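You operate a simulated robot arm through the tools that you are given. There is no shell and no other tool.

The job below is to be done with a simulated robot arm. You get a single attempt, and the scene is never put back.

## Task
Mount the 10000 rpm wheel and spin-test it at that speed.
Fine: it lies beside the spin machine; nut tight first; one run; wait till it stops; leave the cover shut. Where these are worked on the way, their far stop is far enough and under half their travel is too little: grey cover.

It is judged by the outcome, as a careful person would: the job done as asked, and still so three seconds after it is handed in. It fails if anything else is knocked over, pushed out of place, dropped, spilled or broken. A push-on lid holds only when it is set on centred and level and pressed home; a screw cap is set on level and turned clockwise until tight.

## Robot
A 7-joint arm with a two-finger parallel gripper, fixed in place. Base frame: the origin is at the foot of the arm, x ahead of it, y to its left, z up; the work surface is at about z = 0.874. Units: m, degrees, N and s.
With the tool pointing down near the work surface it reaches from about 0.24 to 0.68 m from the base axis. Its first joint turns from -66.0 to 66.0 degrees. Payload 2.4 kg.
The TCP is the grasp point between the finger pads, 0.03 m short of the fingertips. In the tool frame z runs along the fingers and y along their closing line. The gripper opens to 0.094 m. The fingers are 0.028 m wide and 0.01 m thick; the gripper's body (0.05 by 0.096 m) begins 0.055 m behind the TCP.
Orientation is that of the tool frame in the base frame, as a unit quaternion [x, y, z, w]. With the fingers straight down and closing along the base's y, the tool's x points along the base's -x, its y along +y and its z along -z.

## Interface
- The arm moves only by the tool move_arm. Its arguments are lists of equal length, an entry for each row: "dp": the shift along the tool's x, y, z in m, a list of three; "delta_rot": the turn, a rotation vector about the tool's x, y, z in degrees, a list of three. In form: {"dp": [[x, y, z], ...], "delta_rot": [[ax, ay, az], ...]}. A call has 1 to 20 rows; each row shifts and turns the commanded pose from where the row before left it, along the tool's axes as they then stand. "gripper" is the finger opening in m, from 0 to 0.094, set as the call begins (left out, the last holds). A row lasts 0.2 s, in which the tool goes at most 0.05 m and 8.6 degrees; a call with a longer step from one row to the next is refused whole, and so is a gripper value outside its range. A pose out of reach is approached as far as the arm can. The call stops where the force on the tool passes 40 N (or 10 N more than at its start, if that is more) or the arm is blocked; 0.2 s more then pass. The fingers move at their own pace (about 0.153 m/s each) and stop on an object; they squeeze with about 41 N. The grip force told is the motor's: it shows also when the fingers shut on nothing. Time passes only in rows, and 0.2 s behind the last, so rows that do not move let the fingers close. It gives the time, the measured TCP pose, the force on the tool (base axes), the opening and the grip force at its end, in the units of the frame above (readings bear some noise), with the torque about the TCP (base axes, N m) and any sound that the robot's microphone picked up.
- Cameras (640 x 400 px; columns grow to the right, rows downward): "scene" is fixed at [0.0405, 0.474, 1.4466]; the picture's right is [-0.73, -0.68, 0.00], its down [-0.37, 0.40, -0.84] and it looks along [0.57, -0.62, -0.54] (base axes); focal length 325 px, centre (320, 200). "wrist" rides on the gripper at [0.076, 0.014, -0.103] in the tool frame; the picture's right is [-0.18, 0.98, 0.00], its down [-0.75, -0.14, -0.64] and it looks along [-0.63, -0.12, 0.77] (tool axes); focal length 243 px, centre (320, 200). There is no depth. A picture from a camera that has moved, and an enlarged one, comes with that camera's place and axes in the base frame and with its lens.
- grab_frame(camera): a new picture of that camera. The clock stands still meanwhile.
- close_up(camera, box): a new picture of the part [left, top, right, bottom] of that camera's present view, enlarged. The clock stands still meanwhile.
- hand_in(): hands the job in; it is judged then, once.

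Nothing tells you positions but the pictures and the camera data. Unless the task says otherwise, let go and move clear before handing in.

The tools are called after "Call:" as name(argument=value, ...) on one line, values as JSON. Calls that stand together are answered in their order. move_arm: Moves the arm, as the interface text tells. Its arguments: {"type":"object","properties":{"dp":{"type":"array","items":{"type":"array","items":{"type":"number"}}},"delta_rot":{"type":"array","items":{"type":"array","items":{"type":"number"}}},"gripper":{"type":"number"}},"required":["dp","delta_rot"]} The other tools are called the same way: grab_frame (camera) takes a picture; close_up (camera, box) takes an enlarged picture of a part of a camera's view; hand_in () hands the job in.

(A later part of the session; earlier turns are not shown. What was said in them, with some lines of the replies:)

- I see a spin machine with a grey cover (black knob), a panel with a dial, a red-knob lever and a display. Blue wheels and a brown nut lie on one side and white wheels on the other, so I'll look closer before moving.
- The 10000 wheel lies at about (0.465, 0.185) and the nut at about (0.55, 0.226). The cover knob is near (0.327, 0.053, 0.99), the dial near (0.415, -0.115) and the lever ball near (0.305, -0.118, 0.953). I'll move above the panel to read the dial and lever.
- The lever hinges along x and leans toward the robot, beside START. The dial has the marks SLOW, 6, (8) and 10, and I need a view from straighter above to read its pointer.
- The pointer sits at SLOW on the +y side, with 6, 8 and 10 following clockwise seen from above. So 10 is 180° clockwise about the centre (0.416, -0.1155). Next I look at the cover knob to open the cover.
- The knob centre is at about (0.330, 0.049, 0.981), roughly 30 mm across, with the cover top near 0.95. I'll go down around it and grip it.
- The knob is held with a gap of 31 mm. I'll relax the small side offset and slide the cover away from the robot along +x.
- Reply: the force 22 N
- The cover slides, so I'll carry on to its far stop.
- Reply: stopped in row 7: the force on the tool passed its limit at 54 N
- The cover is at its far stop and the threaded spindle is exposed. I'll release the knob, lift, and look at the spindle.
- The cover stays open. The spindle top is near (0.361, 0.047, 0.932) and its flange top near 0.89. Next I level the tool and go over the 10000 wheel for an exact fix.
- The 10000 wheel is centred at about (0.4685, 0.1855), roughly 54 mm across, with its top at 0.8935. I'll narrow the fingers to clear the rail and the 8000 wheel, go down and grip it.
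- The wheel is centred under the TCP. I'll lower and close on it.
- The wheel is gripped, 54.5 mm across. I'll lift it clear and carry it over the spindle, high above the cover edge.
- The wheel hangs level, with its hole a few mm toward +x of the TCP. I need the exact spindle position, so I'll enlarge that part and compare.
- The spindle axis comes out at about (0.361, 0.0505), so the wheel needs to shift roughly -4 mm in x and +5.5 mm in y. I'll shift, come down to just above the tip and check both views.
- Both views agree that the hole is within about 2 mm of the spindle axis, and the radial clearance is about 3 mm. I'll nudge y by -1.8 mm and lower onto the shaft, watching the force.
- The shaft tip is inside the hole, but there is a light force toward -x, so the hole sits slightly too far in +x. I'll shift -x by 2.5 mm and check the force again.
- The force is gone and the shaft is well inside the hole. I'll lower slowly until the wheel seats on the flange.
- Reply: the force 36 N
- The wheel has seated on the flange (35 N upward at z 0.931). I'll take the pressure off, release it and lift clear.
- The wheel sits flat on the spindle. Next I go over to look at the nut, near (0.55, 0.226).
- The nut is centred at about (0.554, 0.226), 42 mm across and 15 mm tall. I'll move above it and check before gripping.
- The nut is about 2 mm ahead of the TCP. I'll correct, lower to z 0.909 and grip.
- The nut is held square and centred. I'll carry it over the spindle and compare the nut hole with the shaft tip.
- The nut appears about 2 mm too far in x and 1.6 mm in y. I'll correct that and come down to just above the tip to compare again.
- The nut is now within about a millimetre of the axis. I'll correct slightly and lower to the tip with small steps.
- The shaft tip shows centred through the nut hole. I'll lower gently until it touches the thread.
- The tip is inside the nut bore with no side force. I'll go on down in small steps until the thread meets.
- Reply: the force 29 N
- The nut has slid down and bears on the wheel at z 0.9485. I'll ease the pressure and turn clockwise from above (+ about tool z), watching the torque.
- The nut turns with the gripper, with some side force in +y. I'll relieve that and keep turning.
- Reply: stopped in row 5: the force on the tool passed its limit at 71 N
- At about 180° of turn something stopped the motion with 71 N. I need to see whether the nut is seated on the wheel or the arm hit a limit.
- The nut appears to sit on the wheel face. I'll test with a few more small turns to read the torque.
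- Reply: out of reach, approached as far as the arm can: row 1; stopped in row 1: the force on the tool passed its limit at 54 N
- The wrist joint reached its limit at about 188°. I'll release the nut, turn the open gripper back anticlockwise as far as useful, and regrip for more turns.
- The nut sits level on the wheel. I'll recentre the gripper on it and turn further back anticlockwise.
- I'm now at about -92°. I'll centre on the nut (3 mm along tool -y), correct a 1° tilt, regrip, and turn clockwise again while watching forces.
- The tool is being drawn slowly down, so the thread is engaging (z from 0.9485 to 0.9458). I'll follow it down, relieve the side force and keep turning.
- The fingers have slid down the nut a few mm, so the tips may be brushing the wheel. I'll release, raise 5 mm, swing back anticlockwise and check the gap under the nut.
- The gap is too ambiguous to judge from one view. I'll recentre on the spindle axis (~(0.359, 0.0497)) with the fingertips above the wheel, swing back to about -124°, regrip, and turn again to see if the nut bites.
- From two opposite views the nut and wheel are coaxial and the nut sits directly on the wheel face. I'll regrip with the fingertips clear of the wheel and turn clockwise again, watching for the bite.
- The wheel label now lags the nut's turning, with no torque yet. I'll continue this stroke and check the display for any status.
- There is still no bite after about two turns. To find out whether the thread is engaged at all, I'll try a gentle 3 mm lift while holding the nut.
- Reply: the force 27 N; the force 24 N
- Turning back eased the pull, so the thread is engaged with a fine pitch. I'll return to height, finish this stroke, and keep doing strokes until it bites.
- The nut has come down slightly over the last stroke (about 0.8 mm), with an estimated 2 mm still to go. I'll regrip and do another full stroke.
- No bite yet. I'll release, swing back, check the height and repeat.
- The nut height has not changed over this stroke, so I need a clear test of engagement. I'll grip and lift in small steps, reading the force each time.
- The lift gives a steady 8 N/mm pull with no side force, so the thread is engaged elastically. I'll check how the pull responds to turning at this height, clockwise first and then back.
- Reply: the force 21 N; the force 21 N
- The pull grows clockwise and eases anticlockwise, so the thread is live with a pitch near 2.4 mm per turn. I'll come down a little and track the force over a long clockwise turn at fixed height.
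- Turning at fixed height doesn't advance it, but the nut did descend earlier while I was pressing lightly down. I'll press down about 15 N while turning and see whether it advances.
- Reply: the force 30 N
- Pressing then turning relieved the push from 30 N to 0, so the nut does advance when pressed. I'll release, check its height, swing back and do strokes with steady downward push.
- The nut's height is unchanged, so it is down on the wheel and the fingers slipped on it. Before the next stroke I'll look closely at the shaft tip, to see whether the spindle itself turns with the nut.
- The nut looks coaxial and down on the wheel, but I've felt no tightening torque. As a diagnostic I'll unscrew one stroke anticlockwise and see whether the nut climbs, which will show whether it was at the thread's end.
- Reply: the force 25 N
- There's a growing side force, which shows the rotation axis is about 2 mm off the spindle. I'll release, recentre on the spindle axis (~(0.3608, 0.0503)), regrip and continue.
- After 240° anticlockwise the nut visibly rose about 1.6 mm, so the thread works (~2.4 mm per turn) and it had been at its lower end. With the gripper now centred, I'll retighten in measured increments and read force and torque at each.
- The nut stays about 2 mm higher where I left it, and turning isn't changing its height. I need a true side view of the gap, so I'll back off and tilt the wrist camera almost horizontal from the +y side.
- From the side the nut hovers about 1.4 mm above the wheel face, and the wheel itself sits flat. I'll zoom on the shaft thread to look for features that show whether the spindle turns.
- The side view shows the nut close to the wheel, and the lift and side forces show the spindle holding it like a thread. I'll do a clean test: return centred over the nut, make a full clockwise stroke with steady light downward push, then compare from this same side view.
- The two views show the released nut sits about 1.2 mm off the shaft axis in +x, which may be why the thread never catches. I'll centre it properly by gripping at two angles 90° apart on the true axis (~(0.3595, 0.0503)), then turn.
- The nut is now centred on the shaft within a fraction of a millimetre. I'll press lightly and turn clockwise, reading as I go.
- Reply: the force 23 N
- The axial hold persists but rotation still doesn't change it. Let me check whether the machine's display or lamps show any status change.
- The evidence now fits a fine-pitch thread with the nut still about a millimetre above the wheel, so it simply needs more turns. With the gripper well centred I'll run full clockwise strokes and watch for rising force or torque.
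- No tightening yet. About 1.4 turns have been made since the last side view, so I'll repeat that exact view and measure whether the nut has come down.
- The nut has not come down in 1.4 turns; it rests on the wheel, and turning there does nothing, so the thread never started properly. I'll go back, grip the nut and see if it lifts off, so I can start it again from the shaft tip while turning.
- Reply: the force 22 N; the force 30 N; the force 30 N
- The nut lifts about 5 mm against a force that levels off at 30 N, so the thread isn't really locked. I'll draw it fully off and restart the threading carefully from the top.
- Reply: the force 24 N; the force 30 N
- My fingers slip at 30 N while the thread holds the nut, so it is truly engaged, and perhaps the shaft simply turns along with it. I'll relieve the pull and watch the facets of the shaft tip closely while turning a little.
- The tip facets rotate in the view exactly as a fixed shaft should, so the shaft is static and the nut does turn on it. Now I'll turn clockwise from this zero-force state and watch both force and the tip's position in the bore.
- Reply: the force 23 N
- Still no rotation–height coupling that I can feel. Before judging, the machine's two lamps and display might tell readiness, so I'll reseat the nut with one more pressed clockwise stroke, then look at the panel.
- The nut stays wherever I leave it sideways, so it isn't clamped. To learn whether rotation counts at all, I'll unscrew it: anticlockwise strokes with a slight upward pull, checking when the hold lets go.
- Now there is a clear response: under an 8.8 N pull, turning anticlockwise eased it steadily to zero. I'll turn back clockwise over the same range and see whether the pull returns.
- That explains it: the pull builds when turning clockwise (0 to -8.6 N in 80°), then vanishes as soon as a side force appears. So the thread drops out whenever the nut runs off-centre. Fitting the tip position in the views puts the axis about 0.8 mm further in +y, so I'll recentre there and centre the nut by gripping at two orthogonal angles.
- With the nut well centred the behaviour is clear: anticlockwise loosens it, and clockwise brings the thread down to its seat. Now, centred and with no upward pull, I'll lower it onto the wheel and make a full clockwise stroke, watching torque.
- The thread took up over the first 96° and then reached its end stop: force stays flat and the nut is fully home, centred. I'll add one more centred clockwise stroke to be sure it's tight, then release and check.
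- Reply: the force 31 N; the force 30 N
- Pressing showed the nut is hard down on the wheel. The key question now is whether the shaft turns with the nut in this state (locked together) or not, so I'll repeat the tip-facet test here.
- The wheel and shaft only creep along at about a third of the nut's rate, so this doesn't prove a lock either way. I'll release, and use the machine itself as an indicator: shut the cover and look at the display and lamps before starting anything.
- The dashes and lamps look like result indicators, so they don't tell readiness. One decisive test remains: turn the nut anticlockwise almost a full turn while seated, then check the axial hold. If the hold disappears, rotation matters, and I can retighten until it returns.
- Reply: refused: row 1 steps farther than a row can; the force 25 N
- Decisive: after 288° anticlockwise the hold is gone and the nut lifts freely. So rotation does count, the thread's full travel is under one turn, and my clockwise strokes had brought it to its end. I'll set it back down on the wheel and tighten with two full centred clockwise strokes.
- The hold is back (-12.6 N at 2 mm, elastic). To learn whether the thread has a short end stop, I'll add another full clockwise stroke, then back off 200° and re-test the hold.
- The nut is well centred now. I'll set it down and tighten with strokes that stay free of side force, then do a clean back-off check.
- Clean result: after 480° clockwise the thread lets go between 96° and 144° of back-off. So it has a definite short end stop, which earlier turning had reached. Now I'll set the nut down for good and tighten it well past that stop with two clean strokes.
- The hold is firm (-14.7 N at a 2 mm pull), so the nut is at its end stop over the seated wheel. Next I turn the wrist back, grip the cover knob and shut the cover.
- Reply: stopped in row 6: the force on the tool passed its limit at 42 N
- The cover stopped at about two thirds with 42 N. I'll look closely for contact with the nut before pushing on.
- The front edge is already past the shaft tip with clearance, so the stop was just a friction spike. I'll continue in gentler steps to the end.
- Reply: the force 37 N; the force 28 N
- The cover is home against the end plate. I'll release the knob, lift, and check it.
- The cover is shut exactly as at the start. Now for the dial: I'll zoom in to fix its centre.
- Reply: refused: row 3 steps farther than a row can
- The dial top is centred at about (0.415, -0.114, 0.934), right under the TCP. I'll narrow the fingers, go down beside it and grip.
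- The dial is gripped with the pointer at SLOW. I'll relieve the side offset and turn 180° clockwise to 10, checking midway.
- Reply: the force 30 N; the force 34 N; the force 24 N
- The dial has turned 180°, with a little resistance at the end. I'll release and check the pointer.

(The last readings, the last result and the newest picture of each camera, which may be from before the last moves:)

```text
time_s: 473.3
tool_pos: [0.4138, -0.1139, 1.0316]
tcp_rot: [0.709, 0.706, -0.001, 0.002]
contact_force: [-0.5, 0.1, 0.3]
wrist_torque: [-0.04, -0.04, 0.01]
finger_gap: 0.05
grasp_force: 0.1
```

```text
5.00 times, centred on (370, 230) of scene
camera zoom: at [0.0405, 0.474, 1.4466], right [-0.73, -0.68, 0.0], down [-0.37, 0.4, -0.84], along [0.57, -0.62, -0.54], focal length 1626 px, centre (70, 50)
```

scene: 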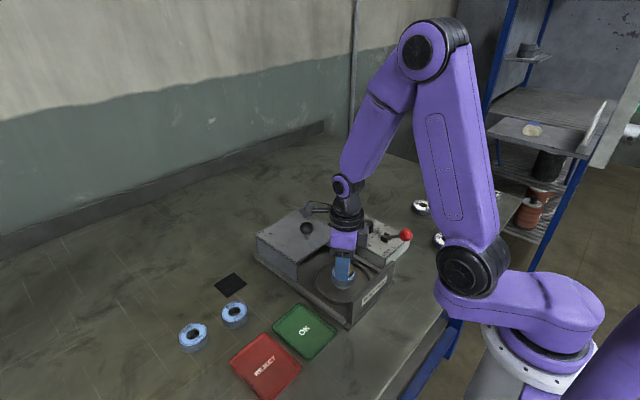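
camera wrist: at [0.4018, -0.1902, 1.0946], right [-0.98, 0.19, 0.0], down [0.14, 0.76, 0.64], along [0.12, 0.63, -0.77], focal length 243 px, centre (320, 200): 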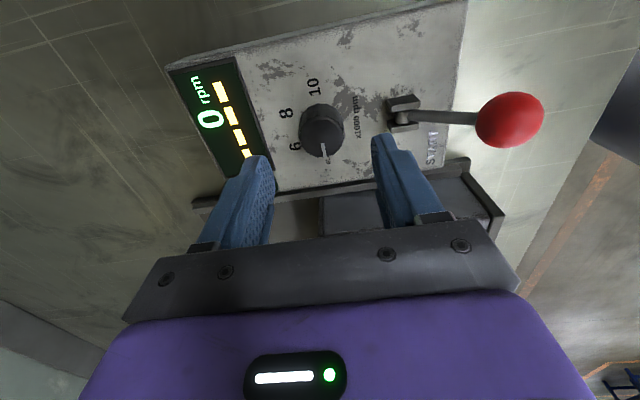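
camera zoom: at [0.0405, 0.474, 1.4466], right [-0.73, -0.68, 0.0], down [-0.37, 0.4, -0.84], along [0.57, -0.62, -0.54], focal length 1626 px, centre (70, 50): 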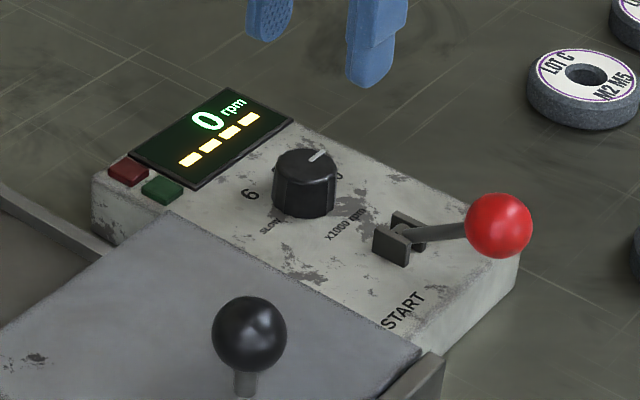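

The pointer is at 10 (180° from SLOW). Now the START lever: I'll turn the wrist back and look at it from above to judge which way it throws.

Call:
move_arm(dp=[[0, 0, -0.01], [0, 0, -0.01], [0, 0, 0], [0, 0, 0], [0, 0, 0], [0, 0, 0], [0, 0, 0], [0, 0, 0], [0, 0, 0], [0, 0, 0], [0, 0, 0]], delta_rot=[[0, 0, -8.5], [0, 0, -8.5], [0, 0, -8.5], [0, 0, -8.5], [0, 0, -8.5], [0, 0, -8.5], [0, 0, -8.5], [0, 0, -8.5], [0, 0, -8.5], [0, 0, -8.5], [0, 0, -5]], gripper=0.07)

Call:
move_arm(dp=[[0.04, 0, 0], [0.04, 0, 0], [0.035, 0, 0], [0, 0, 0]], delta_rot=[[0, 0, 0], [0, 0, 0], [0, 0, 0], [0, 0, 0]])

Call:
close_up(camera="wrist", box=[230, 60, 410, 220])

Call:
close_up(camera="scene", box=[370, 210, 430, 265])

```text
time_s: 475.7
tool_pos: [0.4172, -0.1126, 1.0517]
tcp_rot: [0.0, 1.0, -0.001, 0.001]
contact_force: [1.5, 0.6, -0.1]
wrist_torque: [-0.02, 0.04, 0.03]
finger_gap: 0.07
grasp_force: 0.1
```

```text
time_s: 476.7
tool_pos: [0.3024, -0.1134, 1.0507]
tcp_rot: [0.002, 1.0, -0.002, 0.001]
contact_force: [0.1, 0.2, 0.8]
wrist_torque: [0.02, 0.02, -0.03]
finger_gap: 0.0697
grasp_force: 0.1
```

```text
2.50 times, centred on (320, 140) of wrist
camera zoom: at [0.2257, -0.0989, 1.1553], right [0.19, 0.98, 0.0], down [0.75, -0.14, 0.64], along [0.63, -0.12, -0.77], focal length 606 px, centre (320, 350)
```

zoom: 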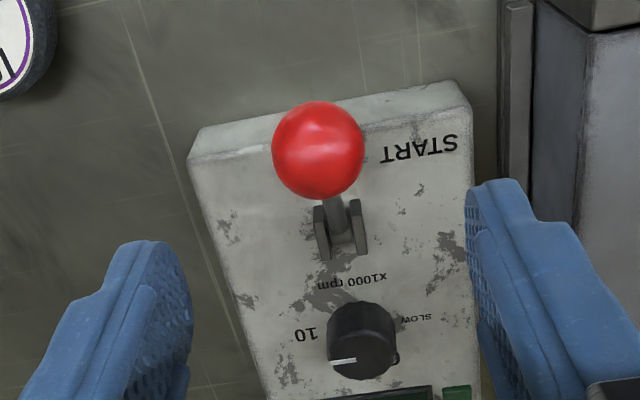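

```text
7.27 times, centred on (400, 238) of scene
camera zoom: at [0.0405, 0.474, 1.4466], right [-0.73, -0.68, 0.0], down [-0.37, 0.4, -0.84], along [0.57, -0.62, -0.54], focal length 2365 px, centre (-262, -73)
```

zoom: 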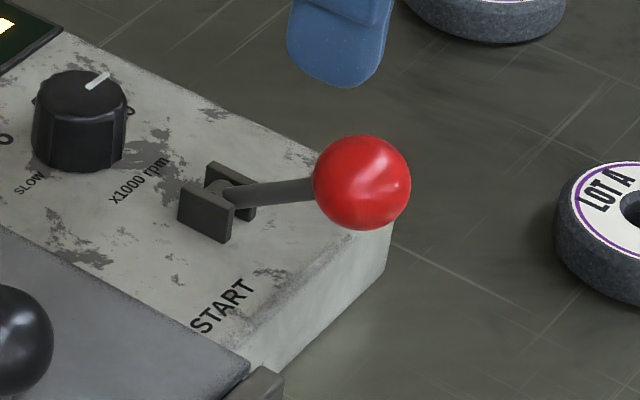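

The ball is at about (0.306, -0.117, 0.950) and the pivot at about (0.356, -0.115, 0.922). Swinging it over to +x would hit the dial, so it must be pressed down. I'll close the fingers and press gently on top to feel it.

Call:
move_arm(dp=[[0, -0.003, 0.02], [0, 0, 0.02], [0, 0, 0.006], [0, 0, 0]], delta_rot=[[0, 0, 0], [0, 0, 0], [0, 0, 0], [0, 0, 0]], gripper=0.0)

Call:
move_arm(dp=[[0, 0, 0.003], [0, 0, 0.003], [0, 0, 0.003], [0, 0, 0]], delta_rot=[[0, 0, 0], [0, 0, 0], [0, 0, 0], [0, 0, 0]])

Call:
close_up(camera="scene", box=[330, 190, 430, 270])

```text
time_s: 477.7
tool_pos: [0.302, -0.1165, 1.006]
tcp_rot: [0.002, 1.0, -0.001, 0.001]
contact_force: [0.8, -0.3, -0.1]
wrist_torque: [-0.01, -0.01, 0.03]
finger_gap: 0.0
grasp_force: 33.1
```

```text
time_s: 478.7
tool_pos: [0.3014, -0.1169, 0.9954]
tcp_rot: [0.002, 1.0, -0.002, 0.001]
contact_force: [0.4, 0.3, 0.6]
wrist_torque: [0.02, -0.01, -0.03]
finger_gap: 0.0001
grasp_force: 33.0
```

```text
5.00 times, centred on (380, 230) of scene
camera zoom: at [0.0405, 0.474, 1.4466], right [-0.73, -0.68, 0.0], down [-0.37, 0.4, -0.84], along [0.57, -0.62, -0.54], focal length 1626 px, centre (20, 50)
```

zoom: 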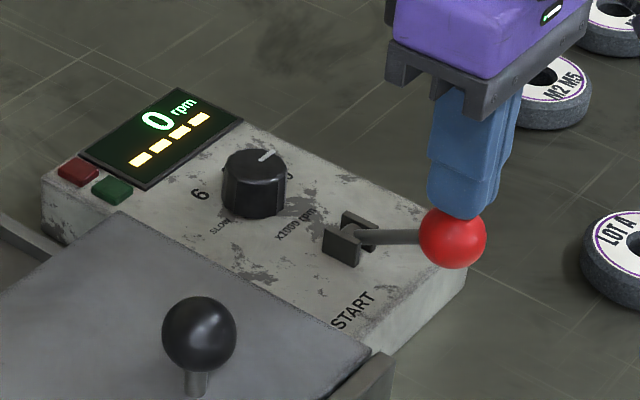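

The ball yields downward with almost no force. I'll press on in steps to the end of its travel and watch the display.

Call:
move_arm(dp=[[0, 0, 0.004], [0, 0, 0.004], [0, 0, 0.004], [0, 0, 0.004]], delta_rot=[[0, 0, 0], [0, 0, 0], [0, 0, 0], [0, 0, 0]])

Call:
close_up(camera="scene", box=[330, 190, 430, 270])

```text
time_s: 479.7
tool_pos: [0.2998, -0.1169, 0.9794]
tcp_rot: [0.002, 1.0, -0.002, 0.0]
contact_force: [-0.9, -0.3, 1.6]
wrist_torque: [0.05, 0.06, 0.0]
finger_gap: 0.0
grasp_force: 33.6
heard: click
```

```text
5.00 times, centred on (380, 230) of scene
camera zoom: at [0.0405, 0.474, 1.4466], right [-0.73, -0.68, 0.0], down [-0.37, 0.4, -0.84], along [0.57, -0.62, -0.54], focal length 1626 px, centre (20, 50)
```

zoom: 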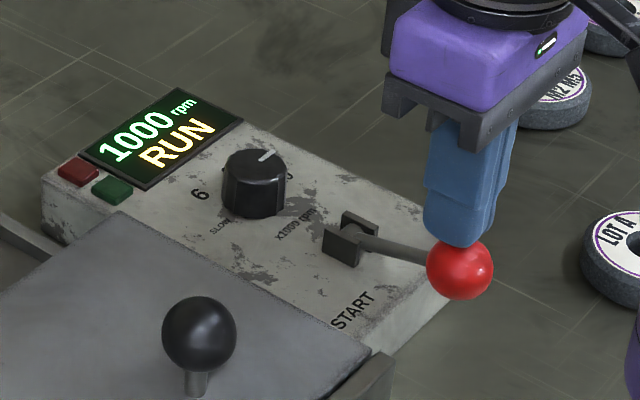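

The lever clicked and the display shows RUN, so the single run has begun. I'll lift straight clear and wait, touching nothing.

Call:
move_arm(dp=[[0, 0, -0.02], [0, 0, -0.03], [0, 0, -0.03], [0, 0, 0], [0, 0, 0], [0, 0, 0]], delta_rot=[[0, 0, 0], [0, 0, 0], [0, 0, 0], [0, 0, 0], [0, 0, 0], [0, 0, 0]])

Call:
close_up(camera="scene", box=[330, 190, 430, 270])

Call:
move_arm(dp=[[0, 0, 0], [0, 0, 0], [0, 0, 0], [0, 0, 0], [0, 0, 0], [0, 0, 0], [0, 0, 0], [0, 0, 0], [0, 0, 0], [0, 0, 0], [0, 0, 0], [0, 0, 0], [0, 0, 0], [0, 0, 0], [0, 0, 0]], delta_rot=[[0, 0, 0], [0, 0, 0], [0, 0, 0], [0, 0, 0], [0, 0, 0], [0, 0, 0], [0, 0, 0], [0, 0, 0], [0, 0, 0], [0, 0, 0], [0, 0, 0], [0, 0, 0], [0, 0, 0], [0, 0, 0], [0, 0, 0]])

Call:
close_up(camera="scene", box=[330, 190, 430, 270])

```text
time_s: 481.1
tool_pos: [0.301, -0.1167, 1.061]
tcp_rot: [0.002, 1.0, -0.002, 0.001]
contact_force: [-0.1, -1.0, 0.1]
wrist_torque: [-0.02, 0.0, -0.02]
finger_gap: 0.0002
grasp_force: 33.1
```

```text
5.00 times, centred on (380, 230) of scene
camera zoom: at [0.0405, 0.474, 1.4466], right [-0.73, -0.68, 0.0], down [-0.37, 0.4, -0.84], along [0.57, -0.62, -0.54], focal length 1626 px, centre (20, 50)
```

zoom: 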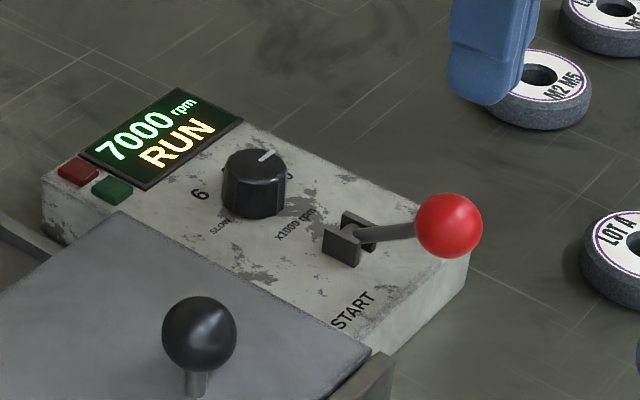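

```text
time_s: 484.3
tool_pos: [0.301, -0.1179, 1.0594]
tcp_rot: [0.003, 1.0, -0.002, 0.001]
contact_force: [0.7, 0.3, 0.8]
wrist_torque: [0.0, -0.01, -0.01]
finger_gap: 0.0002
grasp_force: 33.2
```

```text
5.00 times, centred on (380, 230) of scene
camera zoom: at [0.0405, 0.474, 1.4466], right [-0.73, -0.68, 0.0], down [-0.37, 0.4, -0.84], along [0.57, -0.62, -0.54], focal length 1626 px, centre (20, 50)
```

zoom: 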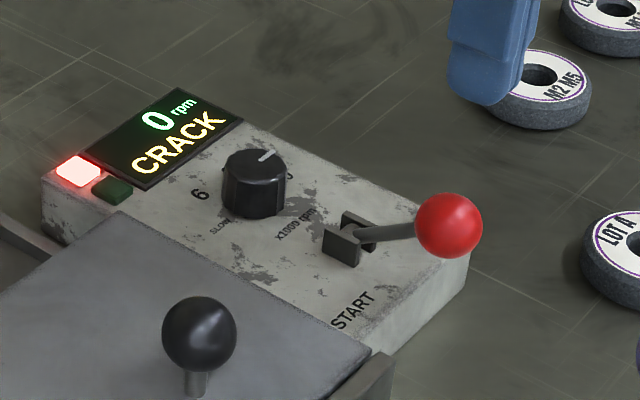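

The run has ended: the display shows 0 rpm with the result CRACK and the red lamp lit, and the lever has sprung back. Only one run was asked for and the cover is to stay shut, so I'll wait a little and check that all is at rest.

Call:
move_arm(dp=[[0, 0, -0.02], [0, 0, -0.02], [0, 0, 0], [0, 0, 0], [0, 0, 0], [0, 0, 0], [0, 0, 0], [0, 0, 0], [0, 0, 0], [0, 0, 0], [0, 0, 0], [0, 0, 0], [0, 0, 0], [0, 0, 0], [0, 0, 0]], delta_rot=[[0, 0, 0], [0, 0, 0], [0, 0, 0], [0, 0, 0], [0, 0, 0], [0, 0, 0], [0, 0, 0], [0, 0, 0], [0, 0, 0], [0, 0, 0], [0, 0, 0], [0, 0, 0], [0, 0, 0], [0, 0, 0], [0, 0, 0]])

Call:
grab_frame(camera="scene")

Call:
close_up(camera="scene", box=[240, 190, 420, 330])

```text
time_s: 487.5
tool_pos: [0.3026, -0.1166, 1.1006]
tcp_rot: [0.001, 1.0, -0.002, 0.0]
contact_force: [0.2, 0.5, -0.1]
wrist_torque: [0.03, 0.02, -0.01]
finger_gap: 0.0
grasp_force: 32.5
```

```text
taken
```

scene: 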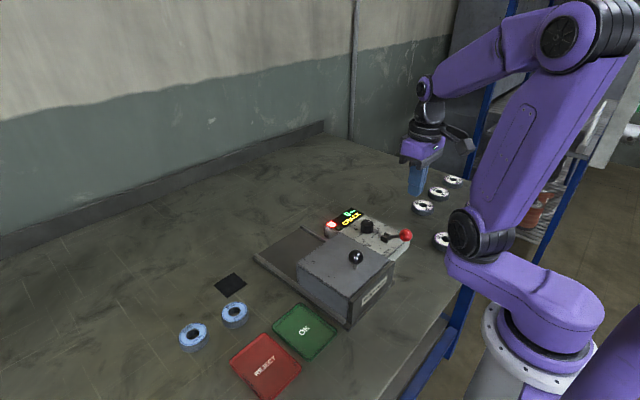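

```text
2.86 times, centred on (330, 260) of scene
camera zoom: at [0.0405, 0.474, 1.4466], right [-0.73, -0.68, 0.0], down [-0.37, 0.4, -0.84], along [0.57, -0.62, -0.54], focal length 929 px, centre (291, 29)
```

zoom: 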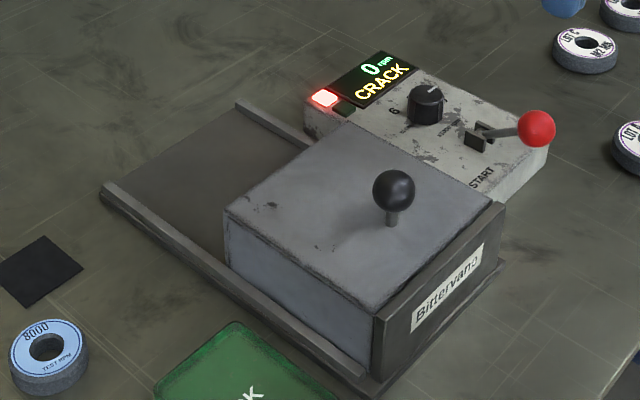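

The machine is stopped at 0 rpm with the cover shut and the dial at 10. The one run is done and its verdict, CRACK with the red lamp, stays on the display. Nothing else has been disturbed and the arm is clear, so I'm handing in.

One thing is uncertain: the nut reached the end of its thread and held firmly against a pull, but I never felt a clear tightening torque.

Call:
hand_in()

```text
The job is handed in.
```

The 10000 rpm wheel is mounted and had its one run with the dial at 10. The machine's verdict was **CRACK**, with the red lamp lit. I last saw the display at 7000 rpm and climbing, and 3 seconds later it read 0 rpm with CRACK, so I never saw it reach 10000.

- **Nut:** I can't fully vouch that it is tight. I turned it clockwise until the thread reached its end stop, and it held firm when I pulled up on it (about 15 N). But I never felt the turning get stiff, and the wheel could still shift slightly under it. It took many attempts because the nut kept running off-centre.
- **Result:** I can't tell whether CRACK means the wheel is faulty or whether a loose nut played a part. I didn't run it again, since you asked for one run.
- **How it was left:** I waited until the display read 0 rpm. The cover is shut, the wheel is still mounted inside, and the START lever has sprung back. I saw nothing else on the bench moved or knocked over, and the arm is clear.
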